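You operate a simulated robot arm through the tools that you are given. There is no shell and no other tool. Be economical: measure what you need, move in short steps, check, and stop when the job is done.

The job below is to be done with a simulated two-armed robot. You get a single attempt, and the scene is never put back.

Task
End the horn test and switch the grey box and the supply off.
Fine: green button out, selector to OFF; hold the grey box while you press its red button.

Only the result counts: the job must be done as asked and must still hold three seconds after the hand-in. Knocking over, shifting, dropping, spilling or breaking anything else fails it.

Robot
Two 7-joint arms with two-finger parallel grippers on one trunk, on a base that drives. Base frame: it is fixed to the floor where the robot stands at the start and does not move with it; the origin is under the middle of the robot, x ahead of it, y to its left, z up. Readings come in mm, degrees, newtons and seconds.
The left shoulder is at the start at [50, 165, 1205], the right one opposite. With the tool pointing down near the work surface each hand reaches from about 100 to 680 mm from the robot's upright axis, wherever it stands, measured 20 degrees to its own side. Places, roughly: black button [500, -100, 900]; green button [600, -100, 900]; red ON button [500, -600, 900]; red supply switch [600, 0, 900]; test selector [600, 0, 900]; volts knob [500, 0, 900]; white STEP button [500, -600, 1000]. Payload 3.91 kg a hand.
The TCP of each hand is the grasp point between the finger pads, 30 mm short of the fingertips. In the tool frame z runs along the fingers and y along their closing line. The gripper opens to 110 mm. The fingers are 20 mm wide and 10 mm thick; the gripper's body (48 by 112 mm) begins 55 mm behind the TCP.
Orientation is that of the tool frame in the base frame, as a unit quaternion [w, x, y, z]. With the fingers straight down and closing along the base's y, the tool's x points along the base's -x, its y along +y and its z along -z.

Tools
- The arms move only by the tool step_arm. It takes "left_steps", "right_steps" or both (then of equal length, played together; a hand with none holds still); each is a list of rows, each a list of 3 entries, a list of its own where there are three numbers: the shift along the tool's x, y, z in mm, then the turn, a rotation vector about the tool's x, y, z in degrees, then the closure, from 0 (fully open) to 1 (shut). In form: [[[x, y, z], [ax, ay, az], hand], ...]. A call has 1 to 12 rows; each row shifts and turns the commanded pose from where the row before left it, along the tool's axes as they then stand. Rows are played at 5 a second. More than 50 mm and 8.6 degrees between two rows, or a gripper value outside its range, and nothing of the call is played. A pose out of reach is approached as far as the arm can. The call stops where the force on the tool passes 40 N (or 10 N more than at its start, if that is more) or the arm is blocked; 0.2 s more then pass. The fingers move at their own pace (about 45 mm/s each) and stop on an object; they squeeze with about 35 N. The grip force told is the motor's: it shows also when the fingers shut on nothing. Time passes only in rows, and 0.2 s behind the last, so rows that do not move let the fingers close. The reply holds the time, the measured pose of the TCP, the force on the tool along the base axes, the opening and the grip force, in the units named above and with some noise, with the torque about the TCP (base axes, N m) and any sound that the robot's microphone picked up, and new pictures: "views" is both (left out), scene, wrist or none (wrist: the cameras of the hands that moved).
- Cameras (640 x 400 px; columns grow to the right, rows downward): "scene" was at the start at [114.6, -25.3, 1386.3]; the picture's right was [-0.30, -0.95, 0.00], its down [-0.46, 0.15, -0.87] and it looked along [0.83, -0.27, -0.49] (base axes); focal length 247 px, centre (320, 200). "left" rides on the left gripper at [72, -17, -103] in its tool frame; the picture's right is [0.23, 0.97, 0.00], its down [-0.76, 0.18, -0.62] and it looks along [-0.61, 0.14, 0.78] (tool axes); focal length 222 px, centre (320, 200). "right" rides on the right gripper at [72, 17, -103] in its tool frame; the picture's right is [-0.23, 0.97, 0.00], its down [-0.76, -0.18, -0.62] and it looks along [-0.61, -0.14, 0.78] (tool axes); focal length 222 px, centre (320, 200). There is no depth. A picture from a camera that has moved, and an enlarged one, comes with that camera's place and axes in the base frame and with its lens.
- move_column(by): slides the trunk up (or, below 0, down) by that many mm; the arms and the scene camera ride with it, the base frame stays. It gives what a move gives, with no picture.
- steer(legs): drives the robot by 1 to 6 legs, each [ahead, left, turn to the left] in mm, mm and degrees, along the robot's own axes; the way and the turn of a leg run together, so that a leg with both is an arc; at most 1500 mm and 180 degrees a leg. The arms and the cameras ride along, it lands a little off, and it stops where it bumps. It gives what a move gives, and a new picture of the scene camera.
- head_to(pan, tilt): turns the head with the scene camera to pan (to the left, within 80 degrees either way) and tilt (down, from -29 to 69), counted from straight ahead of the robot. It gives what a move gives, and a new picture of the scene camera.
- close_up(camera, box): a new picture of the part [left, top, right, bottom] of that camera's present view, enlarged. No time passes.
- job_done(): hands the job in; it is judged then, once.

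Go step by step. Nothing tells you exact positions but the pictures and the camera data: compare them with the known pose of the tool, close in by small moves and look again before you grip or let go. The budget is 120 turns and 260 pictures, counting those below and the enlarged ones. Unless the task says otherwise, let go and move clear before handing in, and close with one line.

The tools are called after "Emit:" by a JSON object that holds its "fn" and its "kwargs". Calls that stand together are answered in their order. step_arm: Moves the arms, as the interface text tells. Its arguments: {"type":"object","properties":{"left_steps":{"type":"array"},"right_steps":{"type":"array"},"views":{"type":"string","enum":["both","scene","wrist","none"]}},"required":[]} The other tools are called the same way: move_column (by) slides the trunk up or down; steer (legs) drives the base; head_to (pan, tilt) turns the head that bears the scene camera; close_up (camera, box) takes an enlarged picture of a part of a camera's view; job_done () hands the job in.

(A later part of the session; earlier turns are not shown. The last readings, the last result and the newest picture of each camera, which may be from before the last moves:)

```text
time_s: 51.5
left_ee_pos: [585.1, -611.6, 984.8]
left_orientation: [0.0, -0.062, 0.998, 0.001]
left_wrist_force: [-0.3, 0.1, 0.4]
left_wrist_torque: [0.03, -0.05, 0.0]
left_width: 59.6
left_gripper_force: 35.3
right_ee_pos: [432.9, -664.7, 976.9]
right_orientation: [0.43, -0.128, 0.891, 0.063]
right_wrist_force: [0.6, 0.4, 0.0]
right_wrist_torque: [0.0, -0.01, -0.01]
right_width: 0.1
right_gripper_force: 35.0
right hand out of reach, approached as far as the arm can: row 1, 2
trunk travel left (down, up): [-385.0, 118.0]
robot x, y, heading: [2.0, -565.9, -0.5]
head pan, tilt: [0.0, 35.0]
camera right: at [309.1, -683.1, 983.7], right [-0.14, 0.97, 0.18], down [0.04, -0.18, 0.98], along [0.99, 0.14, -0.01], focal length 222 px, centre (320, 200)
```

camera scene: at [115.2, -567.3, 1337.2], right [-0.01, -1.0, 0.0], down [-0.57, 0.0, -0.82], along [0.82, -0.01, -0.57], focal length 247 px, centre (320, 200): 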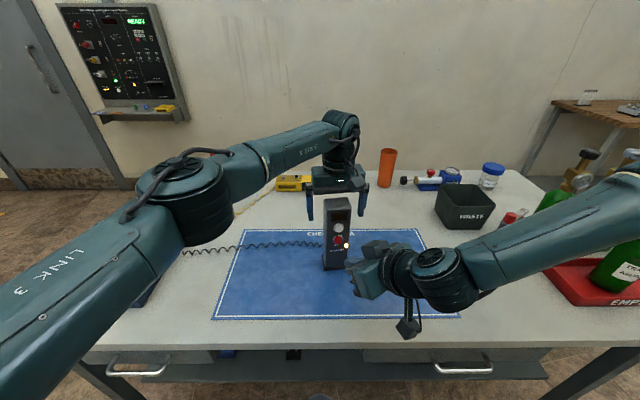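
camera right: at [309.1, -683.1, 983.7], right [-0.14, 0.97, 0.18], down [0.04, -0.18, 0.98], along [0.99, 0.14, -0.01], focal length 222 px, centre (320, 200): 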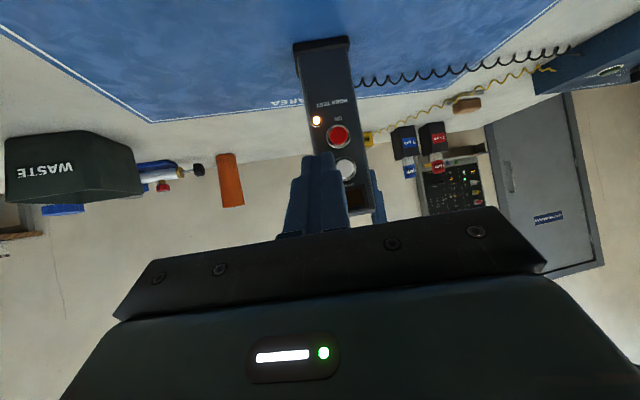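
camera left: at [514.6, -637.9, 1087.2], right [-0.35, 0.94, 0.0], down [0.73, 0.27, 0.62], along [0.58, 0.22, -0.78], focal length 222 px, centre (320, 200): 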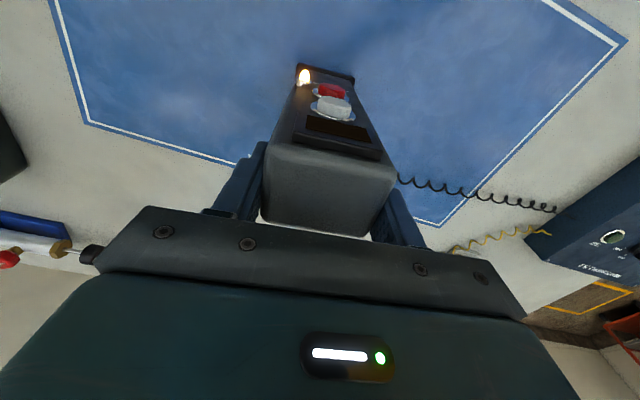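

Emit:
{"fn": "step_arm", "kwargs": {"right_steps": [[[-3.8, 6.5, 24.6], [0, 0, 0], 1], [[-3.8, 6.5, 24.6], [0, 0, 0], 1], [[-3.8, 6.5, 24.6], [0, 0, 0], 1], [[0, 0, 0], [0, 0, 0], 1]]}}

Emit:
{"fn": "close_up", "kwargs": {"camera": "right", "box": [240, 60, 420, 240]}}

Emit:
{"fn": "close_up", "kwargs": {"camera": "scene", "box": [300, 180, 400, 290]}}

Emit:
{"fn": "close_up", "kwargs": {"camera": "left", "box": [240, 20, 400, 180]}}

```text
time_s: 52.5
left_ee_pos: [584.9, -610.9, 983.7]
left_orientation: [0.0, -0.062, 0.998, -0.001]
left_wrist_force: [-1.1, 1.2, 0.4]
left_wrist_torque: [0.14, 0.05, 0.01]
left_width: 59.5
left_gripper_force: 34.8
right_ee_pos: [487.8, -672.2, 971.9]
right_orientation: [0.43, -0.129, 0.892, 0.062]
right_wrist_force: [1.3, -0.7, 0.1]
right_wrist_torque: [0.0, 0.03, 0.0]
right_width: 0.1
right_gripper_force: 35.0
right hand out of reach, approached as far as the arm can: row 1, 2, 3
trunk travel left (down, up): [-385.0, 118.0]
robot x, y, heading: [2.2, -568.4, -0.3]
head pan, tilt: [0.0, 35.0]
camera scene: at [115.3, -567.2, 1337.1], right [-0.01, -1.0, 0.0], down [-0.57, 0.0, -0.82], along [0.82, -0.01, -0.57], focal length 247 px, centre (320, 200)
camera right: at [361.2, -691.0, 978.5], right [-0.14, 0.97, 0.18], down [0.04, -0.17, 0.98], along [0.99, 0.14, -0.01], focal length 222 px, centre (320, 200)
```

scene: 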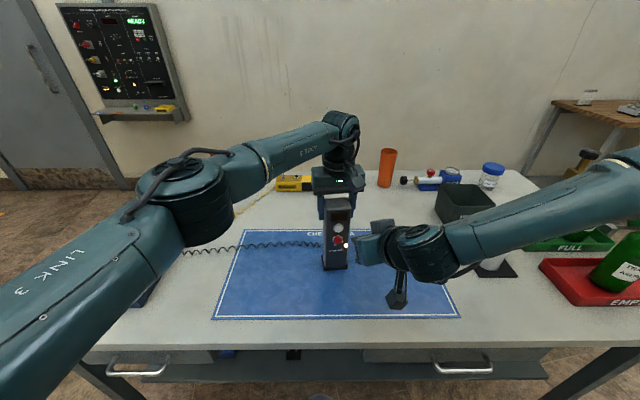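
right: 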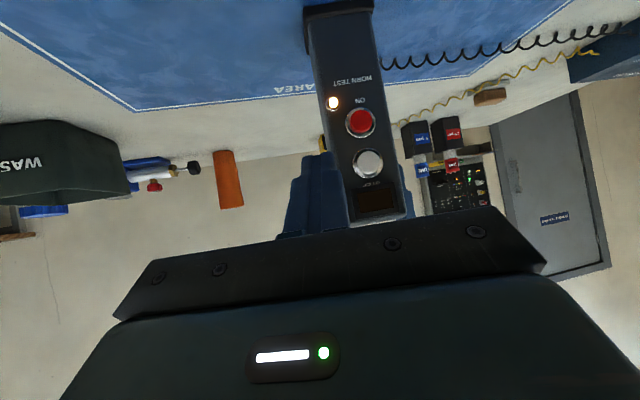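

```text
2.22 times, centred on (330, 150) of right
camera zoom: at [361.2, -691.0, 978.5], right [-0.14, 0.97, 0.18], down [0.04, -0.17, 0.98], along [0.99, 0.14, -0.01], focal length 494 px, centre (298, 311)
```

zoom: 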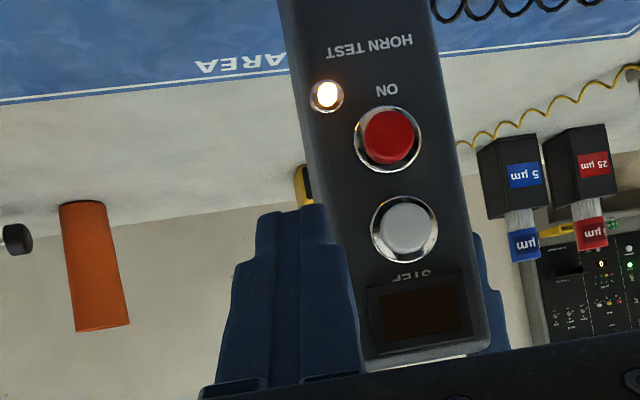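

```text
3.64 times, centred on (350, 235) of scene
camera zoom: at [115.3, -567.2, 1337.1], right [-0.01, -1.0, 0.0], down [-0.57, 0.0, -0.82], along [0.82, -0.01, -0.57], focal length 899 px, centre (211, 73)
```

zoom: 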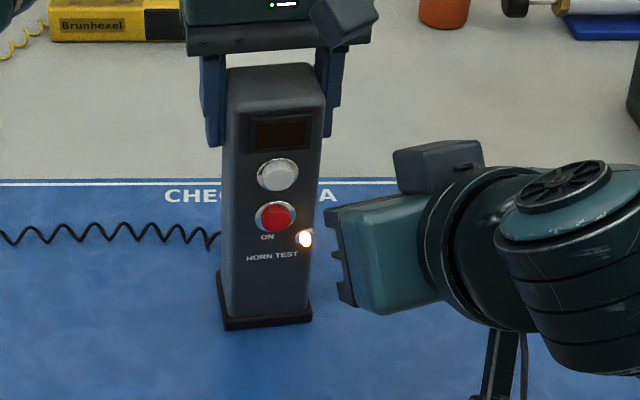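

```text
2.50 times, centred on (320, 100) of left
camera zoom: at [514.7, -637.7, 1087.2], right [-0.35, 0.94, 0.0], down [0.73, 0.27, 0.62], along [0.58, 0.22, -0.78], focal length 555 px, centre (320, 450)
```

zoom: 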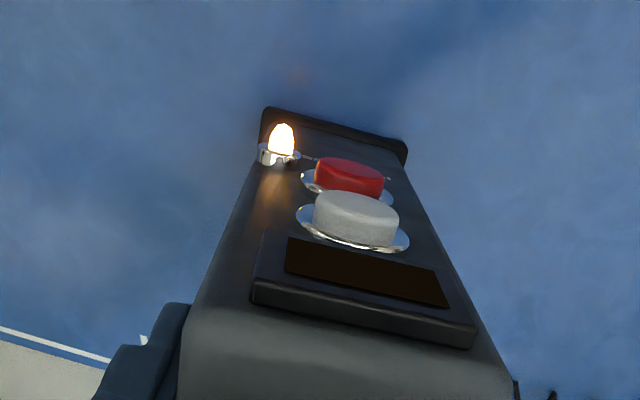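

Too square for this arm. I go back to about 35° yaw, which moved freely.

Emit:
{"fn": "step_arm", "kwargs": {"right_steps": [[[0, 0, -20], [0, 0, 0], 1], [[0, 0, 0], [-6.7, 0, -5.3], 1], [[0, 0, 0], [-6.7, 0, -5.3], 1], [[0, 0, 0], [0, 0, 0], 1]], "views": "none"}}

```text
time_s: 53.5
left_ee_pos: [584.4, -610.7, 984.0]
left_orientation: [0.0, -0.062, 0.998, 0.001]
left_wrist_force: [-0.8, 0.6, -0.3]
left_wrist_torque: [0.08, -0.01, 0.0]
left_width: 59.7
left_gripper_force: 35.1
right_ee_pos: [470.5, -676.2, 985.0]
right_orientation: [0.417, -0.26, 0.862, 0.126]
right_wrist_force: [1.0, 0.7, 0.4]
right_wrist_torque: [0.0, 0.01, 0.01]
right_width: 0.2
right_gripper_force: 35.1
trunk travel left (down, up): [-385.0, 118.0]
robot x, y, heading: [-3.5, -568.0, -0.5]
head pan, tilt: [0.0, 35.0]
```

Emit:
{"fn": "step_arm", "kwargs": {"right_steps": [[[0.9, 10.2, 20.4], [0, 0, 0], 1], [[0.9, 10.2, 20.4], [0, 0, 0], 1], [[0.9, 10.2, 20.4], [0, 0, 0], 1], [[0, 0, 0], [0, 0, 0], 1]]}}

Emit:
{"fn": "close_up", "kwargs": {"camera": "scene", "box": [300, 180, 400, 290]}}

Emit:
{"fn": "close_up", "kwargs": {"camera": "left", "box": [240, 20, 400, 180]}}

Emit:
{"fn": "close_up", "kwargs": {"camera": "right", "box": [200, 40, 400, 240]}}

```text
time_s: 54.5
left_ee_pos: [584.3, -610.7, 983.8]
left_orientation: [0.0, -0.061, 0.998, 0.0]
left_wrist_force: [-0.3, 0.1, -0.1]
left_wrist_torque: [0.02, -0.02, -0.01]
left_width: 59.6
left_gripper_force: 34.4
right_ee_pos: [484.8, -644.4, 958.4]
right_orientation: [0.417, -0.259, 0.862, 0.125]
right_wrist_force: [0.2, 0.5, 0.5]
right_wrist_torque: [0.04, 0.01, -0.01]
right_width: 0.0
right_gripper_force: 35.3
right hand out of reach, approached as far as the arm can: row 2, 3
trunk travel left (down, up): [-385.0, 118.0]
robot x, y, heading: [0.5, -571.6, -0.4]
head pan, tilt: [0.0, 35.0]
camera scene: at [115.4, -567.3, 1337.1], right [-0.01, -1.0, 0.0], down [-0.57, 0.0, -0.82], along [0.82, -0.01, -0.57], focal length 247 px, centre (320, 200)
camera right: at [370.2, -699.5, 966.3], right [-0.42, 0.89, 0.18], down [0.09, -0.16, 0.98], along [0.9, 0.43, -0.01], focal length 222 px, centre (320, 200)
```

scene: 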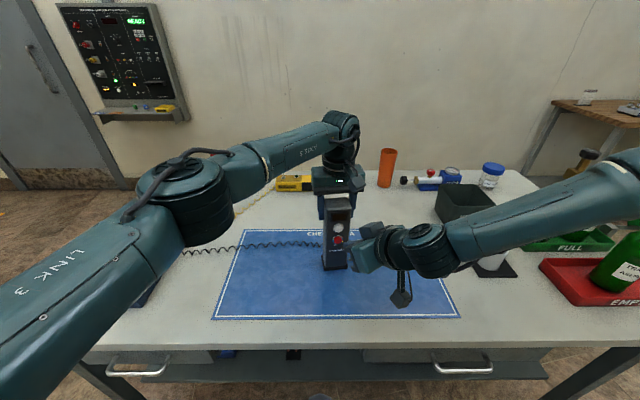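
right: 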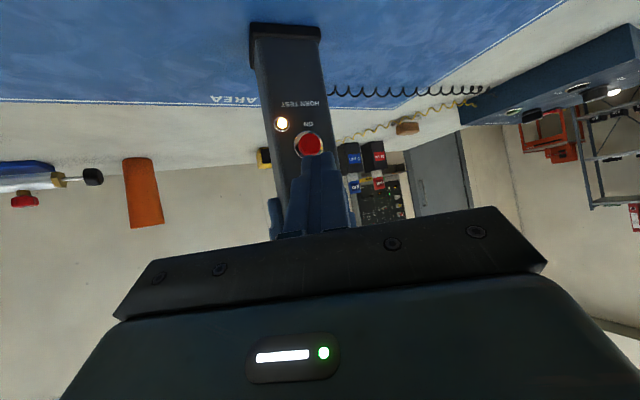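

```text
3.64 times, centred on (350, 235) of scene
camera zoom: at [115.4, -567.3, 1337.1], right [-0.01, -1.0, 0.0], down [-0.57, 0.0, -0.82], along [0.82, -0.01, -0.57], focal length 899 px, centre (211, 73)
```

zoom: 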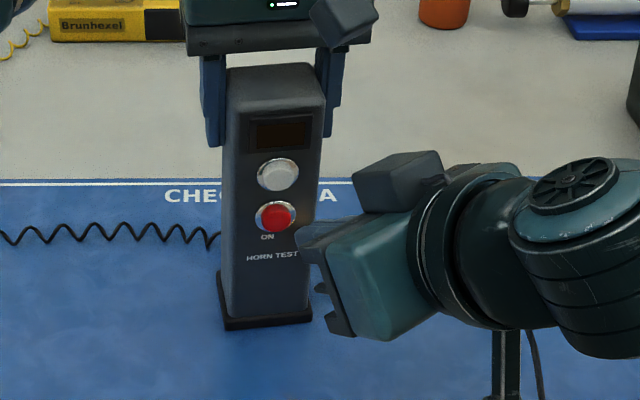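

```text
2.50 times, centred on (320, 100) of left
camera zoom: at [514.7, -637.8, 1087.2], right [-0.35, 0.94, 0.0], down [0.73, 0.27, 0.62], along [0.58, 0.22, -0.78], focal length 555 px, centre (320, 450)
```

zoom: 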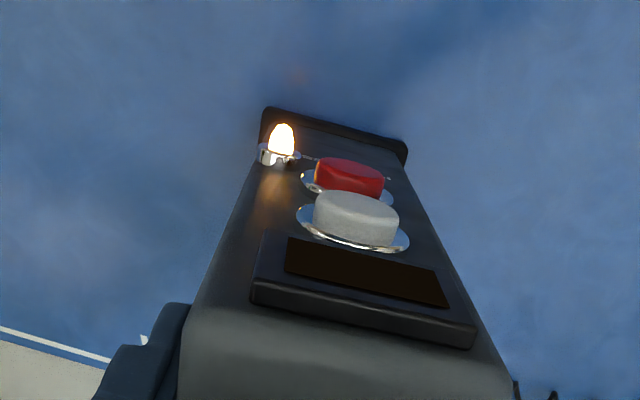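

```text
2.00 times, centred on (300, 140) of right
camera zoom: at [370.2, -699.5, 966.3], right [-0.42, 0.89, 0.18], down [0.09, -0.16, 0.98], along [0.9, 0.43, -0.01], focal length 444 px, centre (360, 320)
```

zoom: 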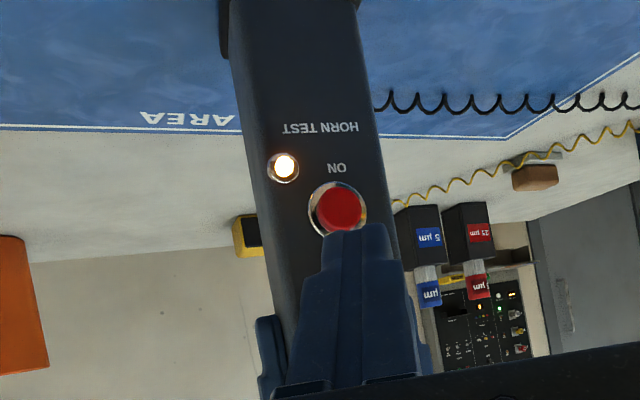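

Still 20 mm short. I steepen the tool to about 40° from vertical and add a little yaw.

Emit:
{"fn": "step_arm", "kwargs": {"right_steps": [[[0, 0, 0], [0, 6, 0], 1], [[0, 0, 0], [0, 6, 0], 1], [[0, 0, 0], [-5.1, 0, -6.2], 1], [[0, 0, 0], [0, 0, 0], 1]], "views": "none"}}

```text
time_s: 55.5
left_ee_pos: [583.9, -611.2, 983.4]
left_orientation: [0.0, -0.063, 0.998, 0.0]
left_wrist_force: [-0.5, -0.9, 0.5]
left_wrist_torque: [0.02, -0.07, -0.03]
left_width: 59.9
left_gripper_force: 34.7
right_ee_pos: [484.6, -646.2, 960.3]
right_orientation: [0.316, -0.333, 0.88, 0.119]
right_wrist_force: [0.0, 0.3, -0.4]
right_wrist_torque: [-0.01, -0.02, 0.01]
right_width: 0.1
right_gripper_force: 35.0
trunk travel left (down, up): [-385.0, 118.0]
robot x, y, heading: [-1.0, -569.6, -0.5]
head pan, tilt: [0.0, 35.0]
```

Emit:
{"fn": "step_arm", "kwargs": {"right_steps": [[[-5, 2.8, 17.4], [0, 0, 0], 1], [[-5, 2.8, 17.4], [0, 0, 0], 1], [[0, 0, 0], [0, 0, 0], 1]]}}

Emit:
{"fn": "close_up", "kwargs": {"camera": "scene", "box": [300, 180, 400, 290]}}

Emit:
{"fn": "close_up", "kwargs": {"camera": "left", "box": [240, 20, 400, 180]}}

Emit:
{"fn": "close_up", "kwargs": {"camera": "right", "box": [200, 40, 400, 240]}}

```text
time_s: 56.2
left_ee_pos: [584.1, -611.7, 983.7]
left_orientation: [0.0, -0.062, 0.998, 0.0]
left_wrist_force: [0.1, -0.9, -0.2]
left_wrist_torque: [0.07, 0.05, 0.03]
left_width: 59.8
left_gripper_force: 34.5
right_ee_pos: [487.7, -641.3, 956.7]
right_orientation: [0.316, -0.333, 0.88, 0.12]
right_wrist_force: [-0.1, -0.2, -0.1]
right_wrist_torque: [0.02, 0.0, -0.03]
right_width: 0.0
right_gripper_force: 35.1
right hand out of reach, approached as far as the arm can: row 1, 2
trunk travel left (down, up): [-385.0, 118.0]
robot x, y, heading: [-3.1, -567.6, -0.5]
head pan, tilt: [0.0, 35.0]
camera scene: at [115.3, -567.3, 1337.1], right [-0.01, -1.0, 0.0], down [-0.57, 0.0, -0.82], along [0.82, -0.01, -0.57], focal length 247 px, centre (320, 200)
camera right: at [386.8, -708.9, 989.7], right [-0.51, 0.85, 0.14], down [0.26, -0.01, 0.97], along [0.82, 0.53, -0.22], focal length 222 px, centre (320, 200)
```

scene: 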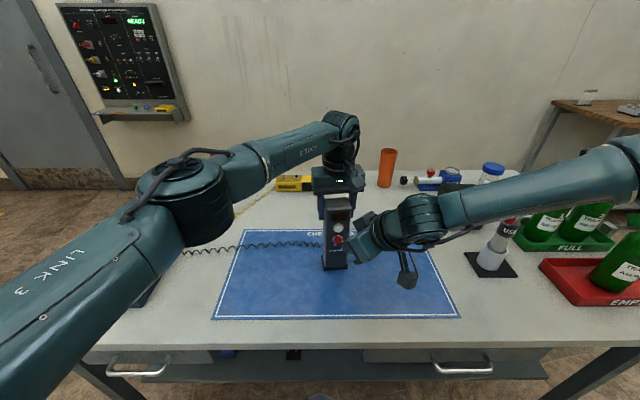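
right: 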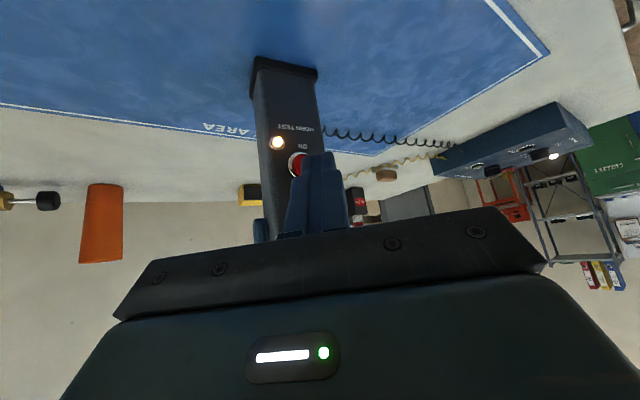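

```text
3.64 times, centred on (350, 235) of scene
camera zoom: at [115.3, -567.3, 1337.1], right [-0.01, -1.0, 0.0], down [-0.57, 0.0, -0.82], along [0.82, -0.01, -0.57], focal length 899 px, centre (211, 73)
```

zoom: 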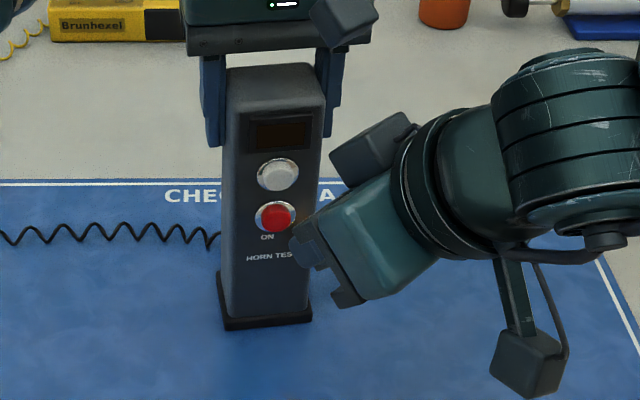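

```text
2.50 times, centred on (320, 100) of left
camera zoom: at [514.7, -637.7, 1087.2], right [-0.35, 0.94, 0.0], down [0.73, 0.27, 0.62], along [0.58, 0.22, -0.78], focal length 555 px, centre (320, 450)
```

zoom: 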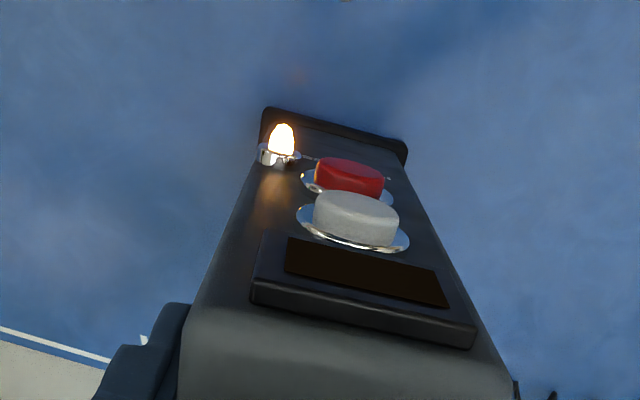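

```text
2.00 times, centred on (300, 140) of right
camera zoom: at [386.8, -708.9, 989.7], right [-0.51, 0.85, 0.14], down [0.26, -0.01, 0.97], along [0.82, 0.53, -0.22], focal length 444 px, centre (360, 320)
```

zoom: 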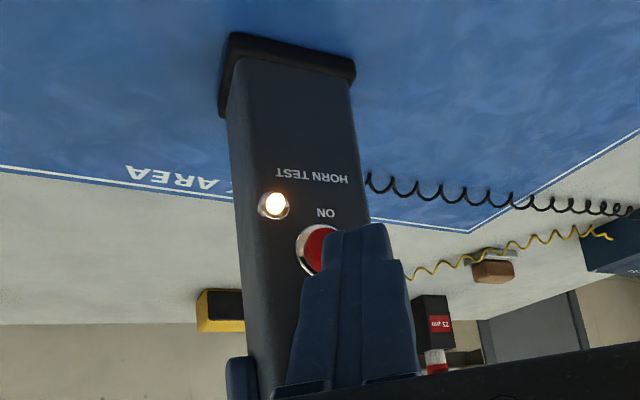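

The inward limit depends on the wrist yaw, and since the finger rises backward it clears the lamp even when coming more from the side. I add 17° of yaw.

Emit:
{"fn": "step_arm", "kwargs": {"right_steps": [[[0, 0, -10], [0, 0, 0], 1], [[0, 0, 0], [-5.4, 0, -6.5], 1], [[0, 0, 0], [-5.4, 0, -6.5], 1], [[0, 0, 0], [0, 0, 0], 1]], "views": "none"}}

```text
time_s: 57.2
left_ee_pos: [584.7, -611.7, 983.5]
left_orientation: [0.0, -0.062, 0.998, -0.001]
left_wrist_force: [0.0, 0.7, 0.5]
left_wrist_torque: [0.1, 0.02, 0.01]
left_width: 59.6
left_gripper_force: 34.8
right_ee_pos: [482.6, -643.8, 963.6]
right_orientation: [0.295, -0.459, 0.822, 0.165]
right_wrist_force: [-0.7, 0.2, -0.5]
right_wrist_torque: [0.03, -0.01, 0.0]
right_width: 0.0
right_gripper_force: 34.5
trunk travel left (down, up): [-385.0, 118.0]
robot x, y, heading: [-2.4, -567.1, -0.4]
head pan, tilt: [0.0, 35.0]
```

Emit:
{"fn": "step_arm", "kwargs": {"right_steps": [[[-2.5, -6.9, 16.7], [0, 0, 0], 1], [[-2.5, -6.9, 16.7], [0, 0, 0], 1], [[0, 0, 0], [0, 0, 0], 1]]}}

Emit:
{"fn": "close_up", "kwargs": {"camera": "scene", "box": [300, 180, 400, 290]}}

Emit:
{"fn": "close_up", "kwargs": {"camera": "left", "box": [240, 20, 400, 180]}}

Emit:
{"fn": "close_up", "kwargs": {"camera": "right", "box": [200, 40, 400, 240]}}

```text
time_s: 58.0
left_ee_pos: [584.4, -611.9, 983.2]
left_orientation: [0.0, -0.062, 0.998, -0.001]
left_wrist_force: [0.6, 0.1, 0.8]
left_wrist_torque: [0.01, 0.0, 0.0]
left_width: 60.0
left_gripper_force: 35.5
right_ee_pos: [500.4, -643.6, 951.6]
right_orientation: [0.296, -0.458, 0.822, 0.165]
right_wrist_force: [-0.2, 0.1, -0.3]
right_wrist_torque: [0.01, 0.02, 0.03]
right_width: 0.1
right_gripper_force: 35.3
right hand out of reach, approached as far as the arm can: row 2
trunk travel left (down, up): [-385.0, 118.0]
robot x, y, heading: [-0.7, -567.8, -0.5]
head pan, tilt: [0.0, 35.0]
camera scene: at [115.4, -567.3, 1337.1], right [-0.01, -1.0, 0.0], down [-0.57, 0.0, -0.82], along [0.82, -0.01, -0.57], focal length 247 px, centre (320, 200)
camera right: at [422.0, -737.7, 983.4], right [-0.74, 0.66, 0.15], down [0.25, 0.07, 0.97], along [0.63, 0.75, -0.22], focal length 222 px, centre (320, 200)
```

scene: 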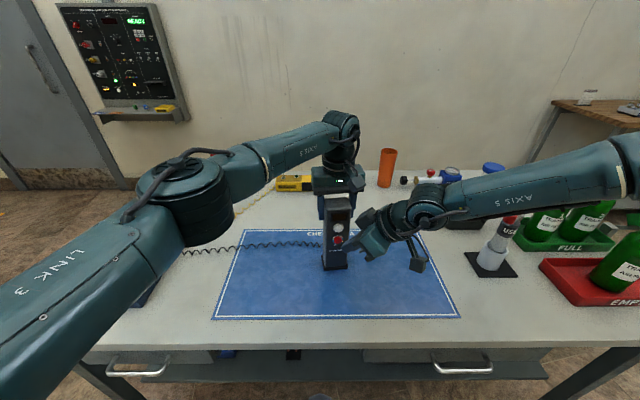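
right: 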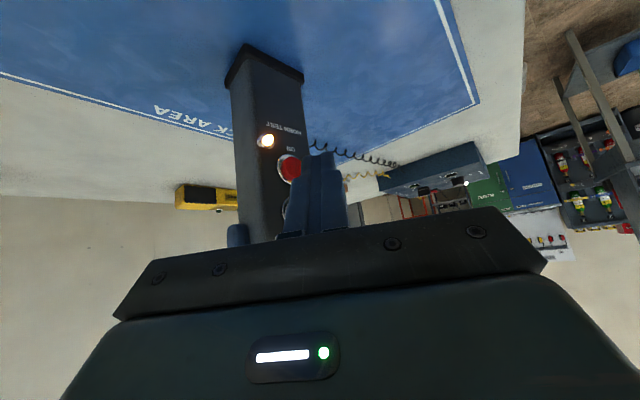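

```text
3.64 times, centred on (350, 235) of scene
camera zoom: at [115.4, -567.3, 1337.1], right [-0.01, -1.0, 0.0], down [-0.57, 0.0, -0.82], along [0.82, -0.01, -0.57], focal length 899 px, centre (211, 73)
```

zoom: 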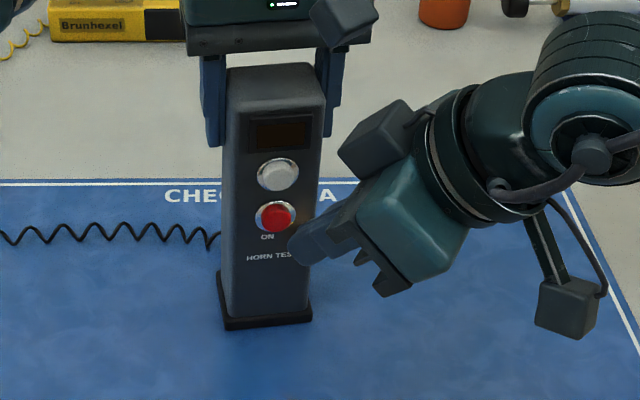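

```text
2.50 times, centred on (320, 100) of left
camera zoom: at [514.8, -637.8, 1087.2], right [-0.35, 0.94, 0.0], down [0.73, 0.27, 0.62], along [0.58, 0.22, -0.78], focal length 555 px, centre (320, 450)
```

zoom: 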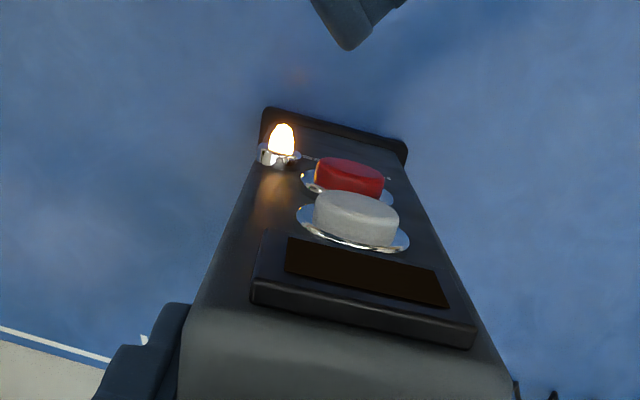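

```text
2.00 times, centred on (300, 140) of right
camera zoom: at [422.0, -737.7, 983.4], right [-0.74, 0.66, 0.15], down [0.25, 0.07, 0.97], along [0.63, 0.75, -0.22], focal length 444 px, centre (360, 320)
```

zoom: 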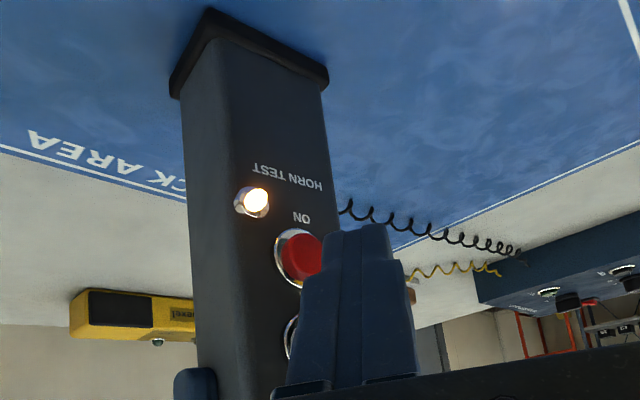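

Emit:
{"fn": "step_arm", "kwargs": {"right_steps": [[[6.4, 0, 7.7], [0, 0, 0], 1], [[0, 0, 0], [0, 0, 0], 1]], "views": "none"}}

Emit:
{"fn": "step_arm", "kwargs": {"right_steps": [[[-6.6, 5.2, 5.4], [0, 0, 0], 1], [[0, 0, 0], [0, 0, 0], 1]], "views": "none"}}

```text
time_s: 58.6
left_ee_pos: [583.2, -611.3, 984.6]
left_orientation: [-0.001, -0.062, 0.998, 0.0]
left_wrist_force: [0.4, -0.8, 0.8]
left_wrist_torque: [-0.01, -0.1, -0.05]
left_width: 59.7
left_gripper_force: 35.0
right_ee_pos: [496.4, -647.7, 943.7]
right_orientation: [0.295, -0.459, 0.821, 0.165]
right_wrist_force: [-0.1, 0.3, 0.2]
right_wrist_torque: [0.02, 0.0, 0.0]
right_width: 0.0
right_gripper_force: 34.7
right hand out of reach, approached as far as the arm can: row 1
trunk travel left (down, up): [-385.0, 118.0]
robot x, y, heading: [-0.1, -566.9, -0.4]
head pan, tilt: [0.0, 35.0]
```

```text
time_s: 59.2
left_ee_pos: [584.1, -610.4, 984.9]
left_orientation: [0.001, -0.062, 0.998, 0.0]
left_wrist_force: [0.8, -0.1, 0.3]
left_wrist_torque: [0.05, -0.11, -0.02]
left_width: 59.5
left_gripper_force: 34.3
right_ee_pos: [494.3, -641.9, 949.0]
right_orientation: [0.295, -0.459, 0.822, 0.166]
right_wrist_force: [-0.7, 0.3, -0.2]
right_wrist_torque: [0.04, -0.03, -0.01]
right_width: 0.1
right_gripper_force: 35.5
right hand out of reach, approached as far as the arm can: row 1
trunk travel left (down, up): [-385.0, 118.0]
robot x, y, heading: [1.6, -567.8, -0.4]
head pan, tilt: [0.0, 35.0]
```

The limit eases with a lower trunk. I'll open the left hand (still straddling the box) and lower the trunk in small bites, re-raising the left hand each time; the right hand backs off first.

Emit:
{"fn": "step_arm", "kwargs": {"left_steps": [[[0, 0, 0], [0, 0, 0], 0.4], [[0, 0, 0], [0, 0, 0], 0.2], [[0, 0, 0], [0, 0, 0], 0], [[0, 0, 0], [0, 0, 0], 0], [[0, 0, -15], [0, 0, 0], 0]], "right_steps": [[[-3.3, 8.8, -26.5], [0, 0, 0], 1], [[-3.3, 8.8, -26.5], [0, 0, 0], 1], [[0, 0, 0], [0, 0, 0], 1], [[0, 0, 0], [0, 0, 0], 1], [[0, 0, 0], [0, 0, 0], 1]], "views": "none"}}

Emit:
{"fn": "move_column", "kwargs": {"by": -30}}

Emit:
{"fn": "step_arm", "kwargs": {"left_steps": [[[0, 0, -30], [0, 0, 0], 0], [[0, 0, 0], [0, 0, 0], 0]], "views": "scene"}}

```text
time_s: 60.5
left_ee_pos: [584.6, -611.6, 1000.5]
left_orientation: [0.0, -0.062, 0.998, 0.0]
left_wrist_force: [-0.2, -0.2, -0.2]
left_wrist_torque: [-0.01, 0.02, -0.03]
left_width: 109.8
left_gripper_force: 0.0
right_ee_pos: [464.7, -657.3, 992.6]
right_orientation: [0.295, -0.458, 0.822, 0.165]
right_wrist_force: [0.0, 0.3, 0.1]
right_wrist_torque: [0.03, 0.04, 0.02]
right_width: 0.0
right_gripper_force: 35.5
trunk travel left (down, up): [-385.0, 118.0]
robot x, y, heading: [1.1, -567.9, -0.5]
head pan, tilt: [0.0, 35.0]
```

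```text
time_s: 61.2
left_ee_pos: [585.2, -610.7, 968.5]
left_orientation: [0.001, -0.062, 0.998, 0.0]
left_wrist_force: [-0.2, -0.1, -0.2]
left_wrist_torque: [-0.01, 0.03, 0.02]
left_width: 110.0
left_gripper_force: 0.1
right_ee_pos: [463.9, -657.4, 962.2]
right_orientation: [0.296, -0.459, 0.821, 0.166]
right_wrist_force: [0.2, -0.4, 0.4]
right_wrist_torque: [-0.02, 0.01, 0.0]
right_width: 0.1
right_gripper_force: 34.9
trunk travel left (down, up): [-355.0, 148.0]
robot x, y, heading: [-1.8, -566.6, -0.3]
head pan, tilt: [0.0, 35.0]
```

```text
time_s: 61.8
left_ee_pos: [584.8, -611.6, 998.9]
left_orientation: [0.0, -0.061, 0.998, 0.0]
left_wrist_force: [0.6, -1.1, 0.0]
left_wrist_torque: [-0.03, 0.02, -0.02]
left_width: 110.0
left_gripper_force: 0.0
right_ee_pos: [464.9, -657.7, 961.5]
right_orientation: [0.296, -0.458, 0.822, 0.165]
right_wrist_force: [1.2, -0.1, 0.3]
right_wrist_torque: [0.02, 0.0, -0.01]
right_width: 0.0
right_gripper_force: 35.4
trunk travel left (down, up): [-355.0, 148.0]
robot x, y, heading: [0.1, -565.2, -0.2]
head pan, tilt: [0.0, 35.0]
camera scene: at [115.4, -567.2, 1307.1], right [-0.01, -1.0, 0.0], down [-0.57, 0.0, -0.82], along [0.82, -0.01, -0.57], focal length 247 px, centre (320, 200)
```

scene: 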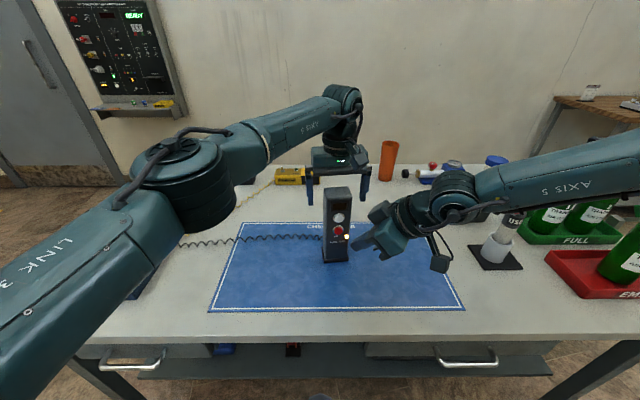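

Works without reach trouble. Another 30 mm the same way.

Emit:
{"fn": "move_column", "kwargs": {"by": -30}}

Emit:
{"fn": "step_arm", "kwargs": {"left_steps": [[[0, 0, -30], [0, 0, 0], 0], [[0, 0, 0], [0, 0, 0], 0]], "views": "none"}}

Emit:
{"fn": "move_column", "kwargs": {"by": -20}}

```text
time_s: 62.5
left_ee_pos: [584.8, -612.3, 970.6]
left_orientation: [0.0, -0.062, 0.998, 0.0]
left_wrist_force: [-0.1, -0.6, -0.4]
left_wrist_torque: [-0.01, -0.01, -0.01]
left_width: 110.2
left_gripper_force: 0.0
right_ee_pos: [465.0, -658.0, 933.0]
right_orientation: [0.296, -0.459, 0.821, 0.165]
right_wrist_force: [-0.2, -0.1, 0.1]
right_wrist_torque: [0.01, 0.0, 0.01]
right_width: 0.0
right_gripper_force: 34.9
trunk travel left (down, up): [-325.0, 178.0]
robot x, y, heading: [-0.0, -567.5, -0.4]
head pan, tilt: [0.0, 35.0]
```

```text
time_s: 63.1
left_ee_pos: [583.5, -612.5, 999.4]
left_orientation: [0.0, -0.061, 0.998, 0.0]
left_wrist_force: [1.5, 0.0, 0.2]
left_wrist_torque: [0.03, -0.02, -0.01]
left_width: 110.0
left_gripper_force: 0.0
right_ee_pos: [464.1, -656.8, 931.8]
right_orientation: [0.295, -0.459, 0.822, 0.165]
right_wrist_force: [-0.4, 0.2, -0.1]
right_wrist_torque: [-0.03, 0.02, -0.01]
right_width: 0.0
right_gripper_force: 35.0
trunk travel left (down, up): [-325.0, 178.0]
robot x, y, heading: [-4.2, -570.2, -0.2]
head pan, tilt: [0.0, 35.0]
```

```text
time_s: 63.8
left_ee_pos: [583.8, -611.7, 980.3]
left_orientation: [0.001, -0.062, 0.998, 0.0]
left_wrist_force: [-0.2, -0.1, -0.1]
left_wrist_torque: [0.03, -0.02, 0.0]
left_width: 110.1
left_gripper_force: 0.0
right_ee_pos: [464.9, -656.0, 912.4]
right_orientation: [0.296, -0.459, 0.821, 0.165]
right_wrist_force: [-0.1, 0.3, 1.0]
right_wrist_torque: [0.03, -0.04, 0.0]
right_width: 0.1
right_gripper_force: 35.2
trunk travel left (down, up): [-305.0, 198.0]
robot x, y, heading: [-2.9, -567.0, -0.4]
head pan, tilt: [0.0, 35.0]
```

Now I grip the box again and, in the same call, raise the right hand and turn it back toward a squarer yaw.

Emit:
{"fn": "step_arm", "kwargs": {"left_steps": [[[0, 0, 0], [0, 0, 0], 0.3], [[0, 0, 0], [0, 0, 0], 0.4], [[0, 0, 0], [0, 0, 0], 0.45], [[0, 0, 0], [0, 0, 0], 0.5], [[0, 0, 0], [0, 0, 0], 0.55], [[0, 0, 0], [0, 0, 0], 0.6], [[0, 0, 0], [0, 0, 0], 0.7]], "right_steps": [[[-25.4, 0, -30.9], [0, 0, 0], 1], [[0, 0, 0], [5.3, 0, 6.4], 1], [[0, 0, 0], [5.3, 0, 6.4], 1], [[0, 0, 0], [5.3, 0, 6.4], 1], [[0, 0, 0], [0, -5, 0], 1], [[0, 0, 0], [0, -5, 0], 1], [[0, 0, 0], [0, 0, 0], 1]]}}

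```text
time_s: 65.4
left_ee_pos: [584.2, -612.2, 980.2]
left_orientation: [0.0, -0.062, 0.998, 0.0]
left_wrist_force: [-0.3, 1.3, 2.8]
left_wrist_torque: [0.34, 0.13, -0.07]
left_width: 59.7
left_gripper_force: 35.7
right_ee_pos: [465.7, -657.8, 952.6]
right_orientation: [0.402, -0.261, 0.869, 0.121]
right_wrist_force: [-0.6, 0.5, 0.7]
right_wrist_torque: [0.01, 0.04, 0.0]
right_width: 0.0
right_gripper_force: 34.6
trunk travel left (down, up): [-305.0, 198.0]
robot x, y, heading: [-0.1, -568.6, -0.4]
head pan, tilt: [0.0, 35.0]
camera scene: at [115.1, -567.2, 1257.2], right [-0.01, -1.0, 0.0], down [-0.57, 0.0, -0.82], along [0.82, -0.01, -0.57], focal length 247 px, centre (320, 200)
camera right: at [350.9, -711.5, 964.1], right [-0.41, 0.89, 0.17], down [0.11, -0.14, 0.98], along [0.9, 0.43, -0.04], focal length 222 px, centre (320, 200)
camera left: at [514.4, -638.6, 1082.8], right [-0.35, 0.94, 0.0], down [0.73, 0.27, 0.62], along [0.59, 0.22, -0.78], focal length 222 px, centre (320, 200)
```

scene: 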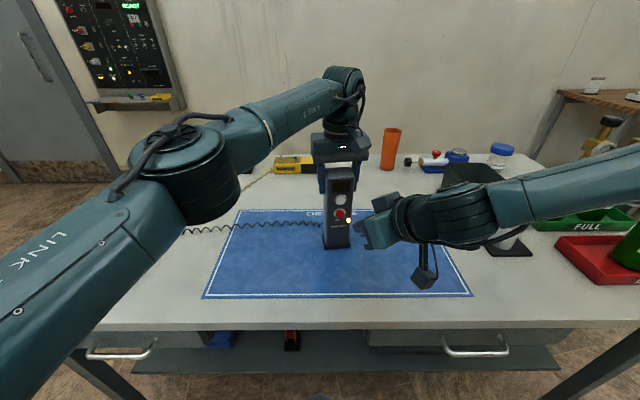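
right: 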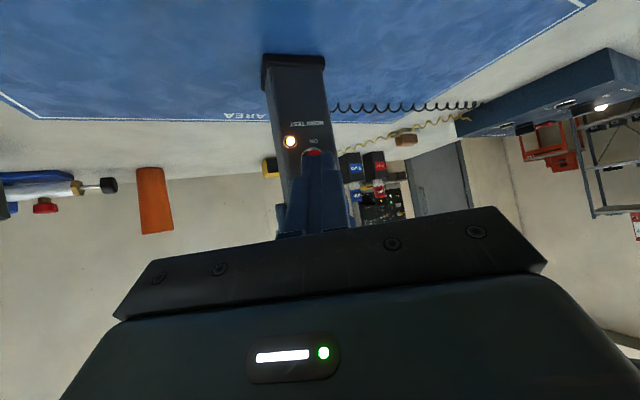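
left: 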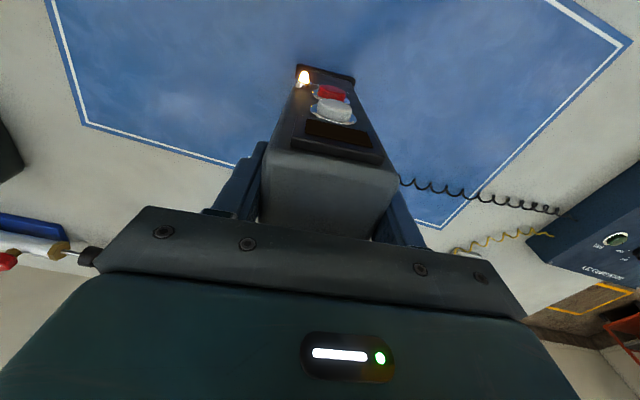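

Emit:
{"fn": "step_arm", "kwargs": {"right_steps": [[[-5.9, 4.3, 16.6], [0, 0, 0], 1], [[-5.9, 4.3, 16.6], [0, 0, 0], 1], [[-5.9, 4.3, 16.6], [0, 0, 0], 1], [[0, 0, 0], [0, 0, 0], 1]]}}

Emit:
{"fn": "close_up", "kwargs": {"camera": "scene", "box": [300, 150, 400, 260]}}

Emit:
{"fn": "close_up", "kwargs": {"camera": "left", "box": [240, 20, 400, 180]}}

Emit:
{"fn": "close_up", "kwargs": {"camera": "right", "box": [220, 60, 380, 220]}}

```text
time_s: 66.4
left_ee_pos: [584.3, -612.1, 979.5]
left_orientation: [0.0, -0.062, 0.998, 0.0]
left_wrist_force: [0.4, 1.0, 2.3]
left_wrist_torque: [0.16, 0.09, -0.01]
left_width: 59.9
left_gripper_force: 35.0
right_ee_pos: [498.6, -619.2, 931.9]
right_orientation: [0.401, -0.261, 0.87, 0.121]
right_wrist_force: [-0.2, 0.2, -0.1]
right_wrist_torque: [-0.02, -0.01, 0.01]
right_width: 0.0
right_gripper_force: 35.5
trunk travel left (down, up): [-305.0, 198.0]
robot x, y, heading: [0.3, -571.5, -0.4]
head pan, tilt: [0.0, 35.0]
camera scene: at [115.0, -567.3, 1257.2], right [-0.01, -1.0, 0.0], down [-0.57, 0.0, -0.82], along [0.82, -0.01, -0.57], focal length 247 px, centre (320, 200)
camera right: at [386.6, -673.8, 943.4], right [-0.41, 0.89, 0.17], down [0.11, -0.14, 0.98], along [0.9, 0.43, -0.05], focal length 222 px, centre (320, 200)
```

scene: 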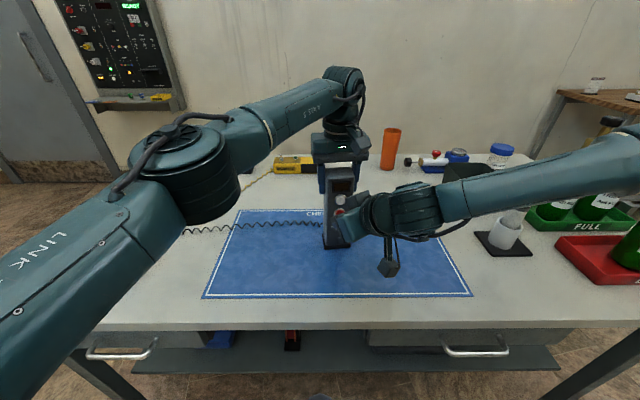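
right: 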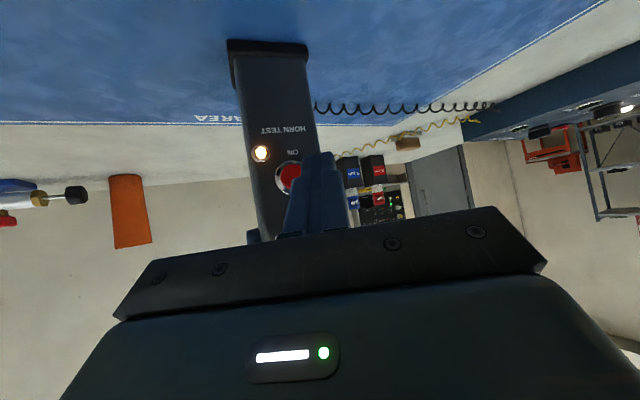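

```text
3.64 times, centred on (350, 205) of scene
camera zoom: at [115.0, -567.3, 1257.2], right [-0.01, -1.0, 0.0], down [-0.57, 0.0, -0.82], along [0.82, -0.01, -0.57], focal length 899 px, centre (211, 182)
```

zoom: 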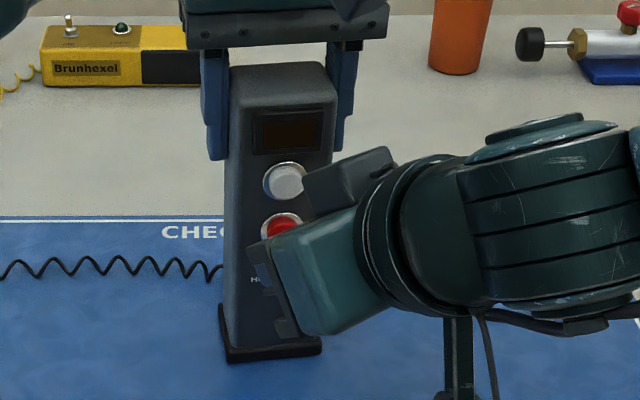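

```text
2.50 times, centred on (320, 100) of left
camera zoom: at [514.3, -638.8, 1082.8], right [-0.35, 0.94, 0.0], down [0.73, 0.27, 0.62], along [0.59, 0.21, -0.78], focal length 555 px, centre (320, 450)
```

zoom: 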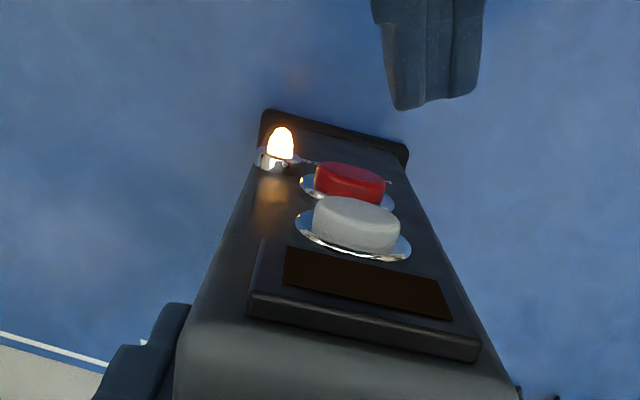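

```text
2.50 times, centred on (300, 140) of right
camera zoom: at [386.6, -673.8, 943.4], right [-0.41, 0.89, 0.17], down [0.11, -0.14, 0.98], along [0.9, 0.43, -0.05], focal length 555 px, centre (370, 350)
```

zoom: 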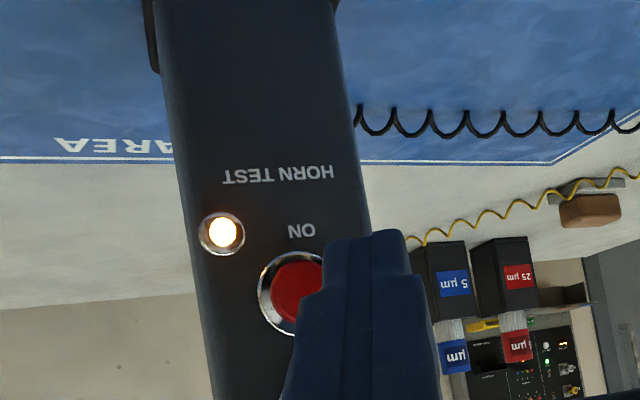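

The right hand reaches it now. The leading corner should meet the cap near its centre after a 5 mm shift to the right; then I advance along +x in 4 mm rows.

Emit:
{"fn": "step_arm", "kwargs": {"right_steps": [[[1.8, -4.2, -2.1], [0, 0, 0], 1], [[-2.16, -2.2, 2.54], [0, 0, 0], 1], [[-2.16, -2.2, 2.54], [0, 0, 0], 1], [[0, 0, 0], [0, 0, 0], 1]], "views": "none"}}

Emit:
{"fn": "close_up", "kwargs": {"camera": "left", "box": [260, 20, 400, 140]}}

Emit:
{"fn": "close_up", "kwargs": {"camera": "right", "box": [220, 60, 380, 220]}}

```text
time_s: 67.4
left_ee_pos: [583.7, -612.2, 978.5]
left_orientation: [0.0, -0.061, 0.998, 0.0]
left_wrist_force: [1.4, -0.5, 4.0]
left_wrist_torque: [0.05, 0.03, -0.02]
left_width: 59.6
left_gripper_force: 35.0
right_ee_pos: [507.2, -624.3, 933.8]
right_orientation: [0.402, -0.261, 0.869, 0.121]
right_wrist_force: [-0.1, -0.7, -0.4]
right_wrist_torque: [0.02, 0.01, -0.04]
right_width: 0.0
right_gripper_force: 34.7
trunk travel left (down, up): [-305.0, 198.0]
robot x, y, heading: [-1.8, -572.1, -0.2]
head pan, tilt: [0.0, 35.0]
```

```text
3.33 times, centred on (330, 80) of left
camera zoom: at [514.3, -638.8, 1082.8], right [-0.35, 0.94, 0.0], down [0.73, 0.27, 0.62], along [0.59, 0.22, -0.78], focal length 740 px, centre (287, 600)
```

zoom: 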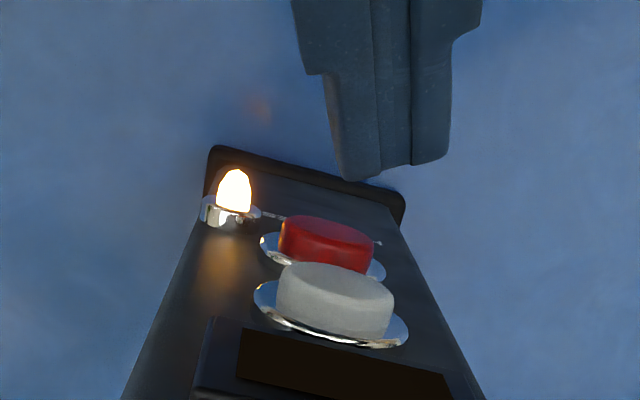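

```text
2.50 times, centred on (300, 140) of right
camera zoom: at [394.3, -679.6, 944.8], right [-0.41, 0.89, 0.17], down [0.11, -0.14, 0.98], along [0.9, 0.43, -0.04], focal length 555 px, centre (370, 350)
```

zoom: 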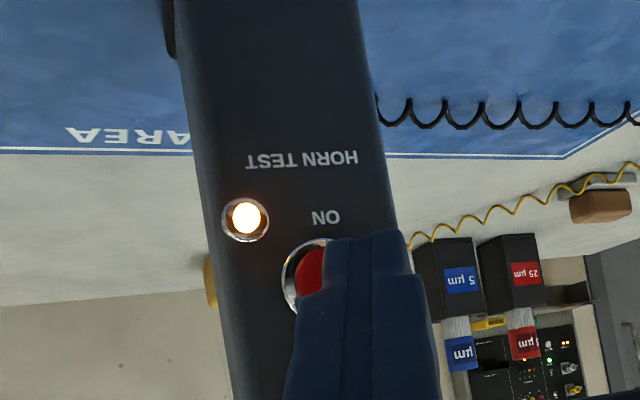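

Emit:
{"fn": "step_arm", "kwargs": {"right_steps": [[[-1.62, -1.65, 1.9], [0, 0, 0], 1], [[-1.62, -1.65, 1.9], [0, 0, 0], 1], [[-1.08, -1.1, 1.27], [0, 0, 0], 1]], "views": "none"}}

Emit:
{"fn": "close_up", "kwargs": {"camera": "left", "box": [260, 20, 400, 140]}}

```text
time_s: 68.2
left_ee_pos: [582.9, -612.1, 980.6]
left_orientation: [0.0, -0.061, 0.998, 0.001]
left_wrist_force: [0.0, -1.1, 2.2]
left_wrist_torque: [0.01, -0.01, -0.03]
left_width: 59.8
left_gripper_force: 34.9
right_ee_pos: [514.4, -624.4, 932.5]
right_orientation: [0.401, -0.262, 0.87, 0.12]
right_wrist_force: [0.1, 0.6, -0.1]
right_wrist_torque: [0.0, -0.03, -0.01]
right_width: 0.0
right_gripper_force: 35.3
trunk travel left (down, up): [-305.0, 198.0]
robot x, y, heading: [-3.8, -570.8, -0.4]
head pan, tilt: [0.0, 35.0]
```

```text
3.33 times, centred on (330, 80) of left
camera zoom: at [514.3, -638.8, 1082.8], right [-0.35, 0.94, 0.0], down [0.73, 0.27, 0.62], along [0.59, 0.22, -0.78], focal length 740 px, centre (287, 600)
```

zoom: 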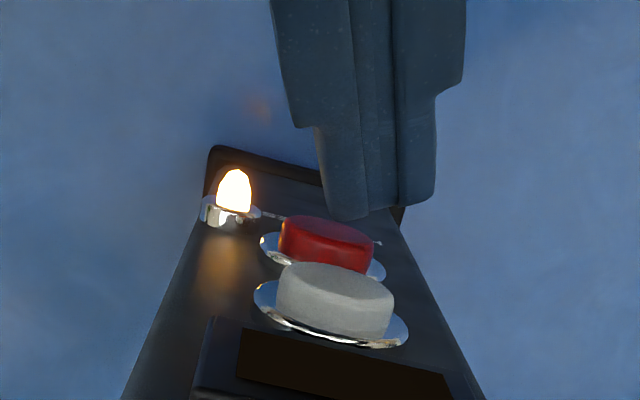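

Almost touching. I press on in 2 mm rows.

Emit:
{"fn": "step_arm", "kwargs": {"right_steps": [[[-1.08, -1.1, 1.27], [0, 0, 0], 1], [[-1.08, -1.1, 1.27], [0, 0, 0], 1]], "views": "none"}}

Emit:
{"fn": "close_up", "kwargs": {"camera": "left", "box": [260, 20, 400, 140]}}

```text
time_s: 68.8
left_ee_pos: [584.0, -612.1, 979.4]
left_orientation: [0.0, -0.062, 0.998, 0.0]
left_wrist_force: [1.8, -0.8, 4.1]
left_wrist_torque: [-0.05, 0.13, 0.05]
left_width: 59.7
left_gripper_force: 35.3
right_ee_pos: [517.7, -623.5, 933.6]
right_orientation: [0.4, -0.262, 0.87, 0.121]
right_wrist_force: [-3.3, -1.4, -0.9]
right_wrist_torque: [0.02, 0.04, 0.03]
right_width: 0.1
right_gripper_force: 35.0
trunk travel left (down, up): [-305.0, 198.0]
robot x, y, heading: [1.1, -568.1, -0.4]
head pan, tilt: [0.0, 35.0]
heard: click
```

```text
3.33 times, centred on (330, 80) of left
camera zoom: at [514.3, -638.8, 1082.8], right [-0.35, 0.94, 0.0], down [0.73, 0.27, 0.62], along [0.59, 0.22, -0.78], focal length 740 px, centre (287, 600)
```

zoom: 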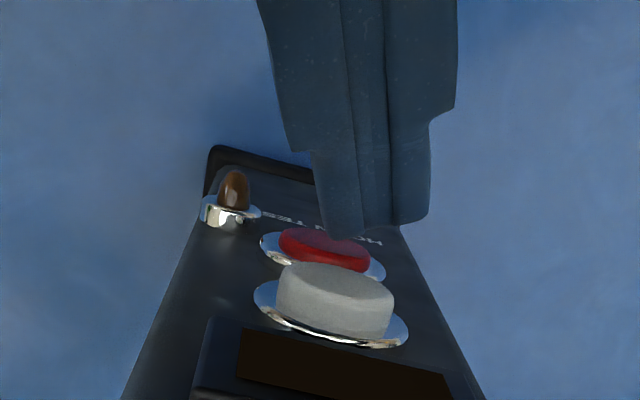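

A click, and the lamp went dark. I back the right hand straight out and check.

Emit:
{"fn": "step_arm", "kwargs": {"right_steps": [[[2.7, 2.75, -3.2], [0, 0, 0], 1], [[5.4, 5.5, -6.4], [0, 0, 0], 1], [[10.8, 11, -12.7], [0, 0, 0], 1], [[10.8, 11, -12.7], [0, 0, 0], 1], [[0, 0, 0], [0, 0, 0], 1]], "views": "scene"}}

Emit:
{"fn": "close_up", "kwargs": {"camera": "right", "box": [220, 60, 380, 220]}}

Emit:
{"fn": "close_up", "kwargs": {"camera": "left", "box": [260, 20, 400, 140]}}

```text
time_s: 70.0
left_ee_pos: [583.0, -612.3, 979.3]
left_orientation: [-0.001, -0.061, 0.998, 0.0]
left_wrist_force: [0.9, -1.5, 3.2]
left_wrist_torque: [0.02, -0.07, 0.01]
left_width: 59.6
left_gripper_force: 35.0
right_ee_pos: [464.4, -624.8, 932.0]
right_orientation: [0.402, -0.261, 0.87, 0.12]
right_wrist_force: [0.2, -1.1, -0.4]
right_wrist_torque: [-0.01, -0.01, -0.03]
right_width: 0.0
right_gripper_force: 34.6
trunk travel left (down, up): [-305.0, 198.0]
robot x, y, heading: [2.2, -568.7, -0.5]
head pan, tilt: [0.0, 35.0]
camera scene: at [115.0, -567.3, 1257.2], right [-0.01, -1.0, 0.0], down [-0.57, 0.0, -0.82], along [0.82, -0.01, -0.57], focal length 247 px, centre (320, 200)
```

scene: 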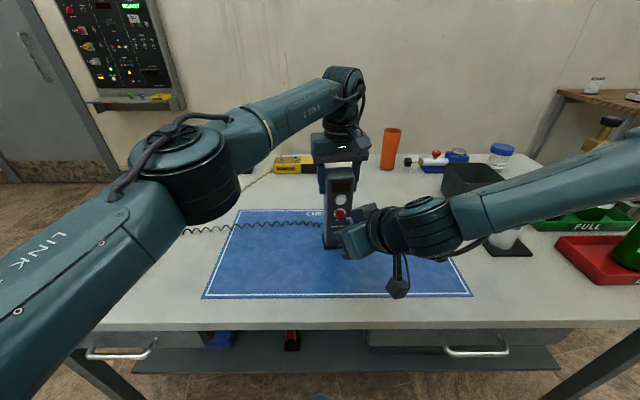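

```text
2.50 times, centred on (300, 140) of right
camera zoom: at [350.1, -678.5, 943.4], right [-0.41, 0.89, 0.17], down [0.11, -0.14, 0.98], along [0.9, 0.43, -0.05], focal length 555 px, centre (370, 350)
```

zoom: 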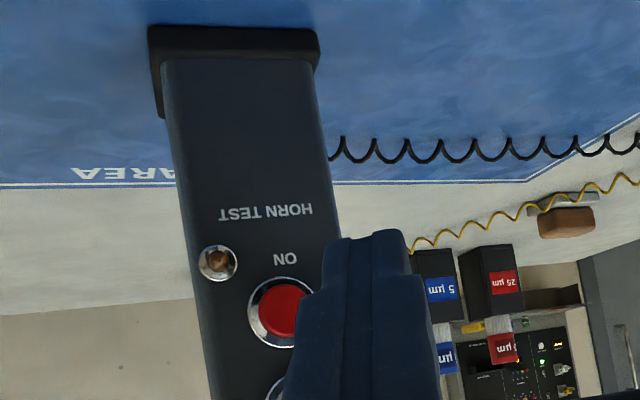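

```text
3.33 times, centred on (330, 80) of left
camera zoom: at [514.3, -638.8, 1082.8], right [-0.35, 0.94, 0.0], down [0.73, 0.27, 0.62], along [0.59, 0.22, -0.78], focal length 740 px, centre (287, 600)
```

zoom: 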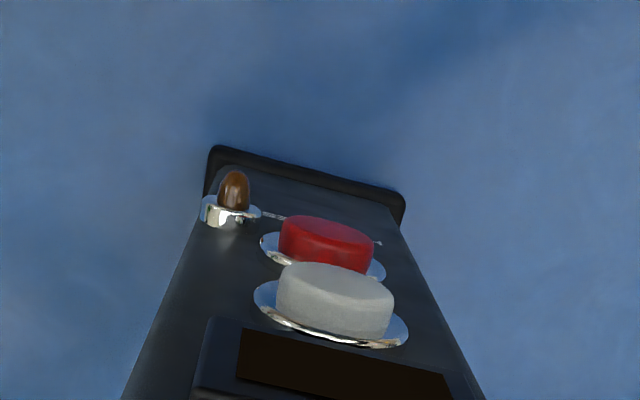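

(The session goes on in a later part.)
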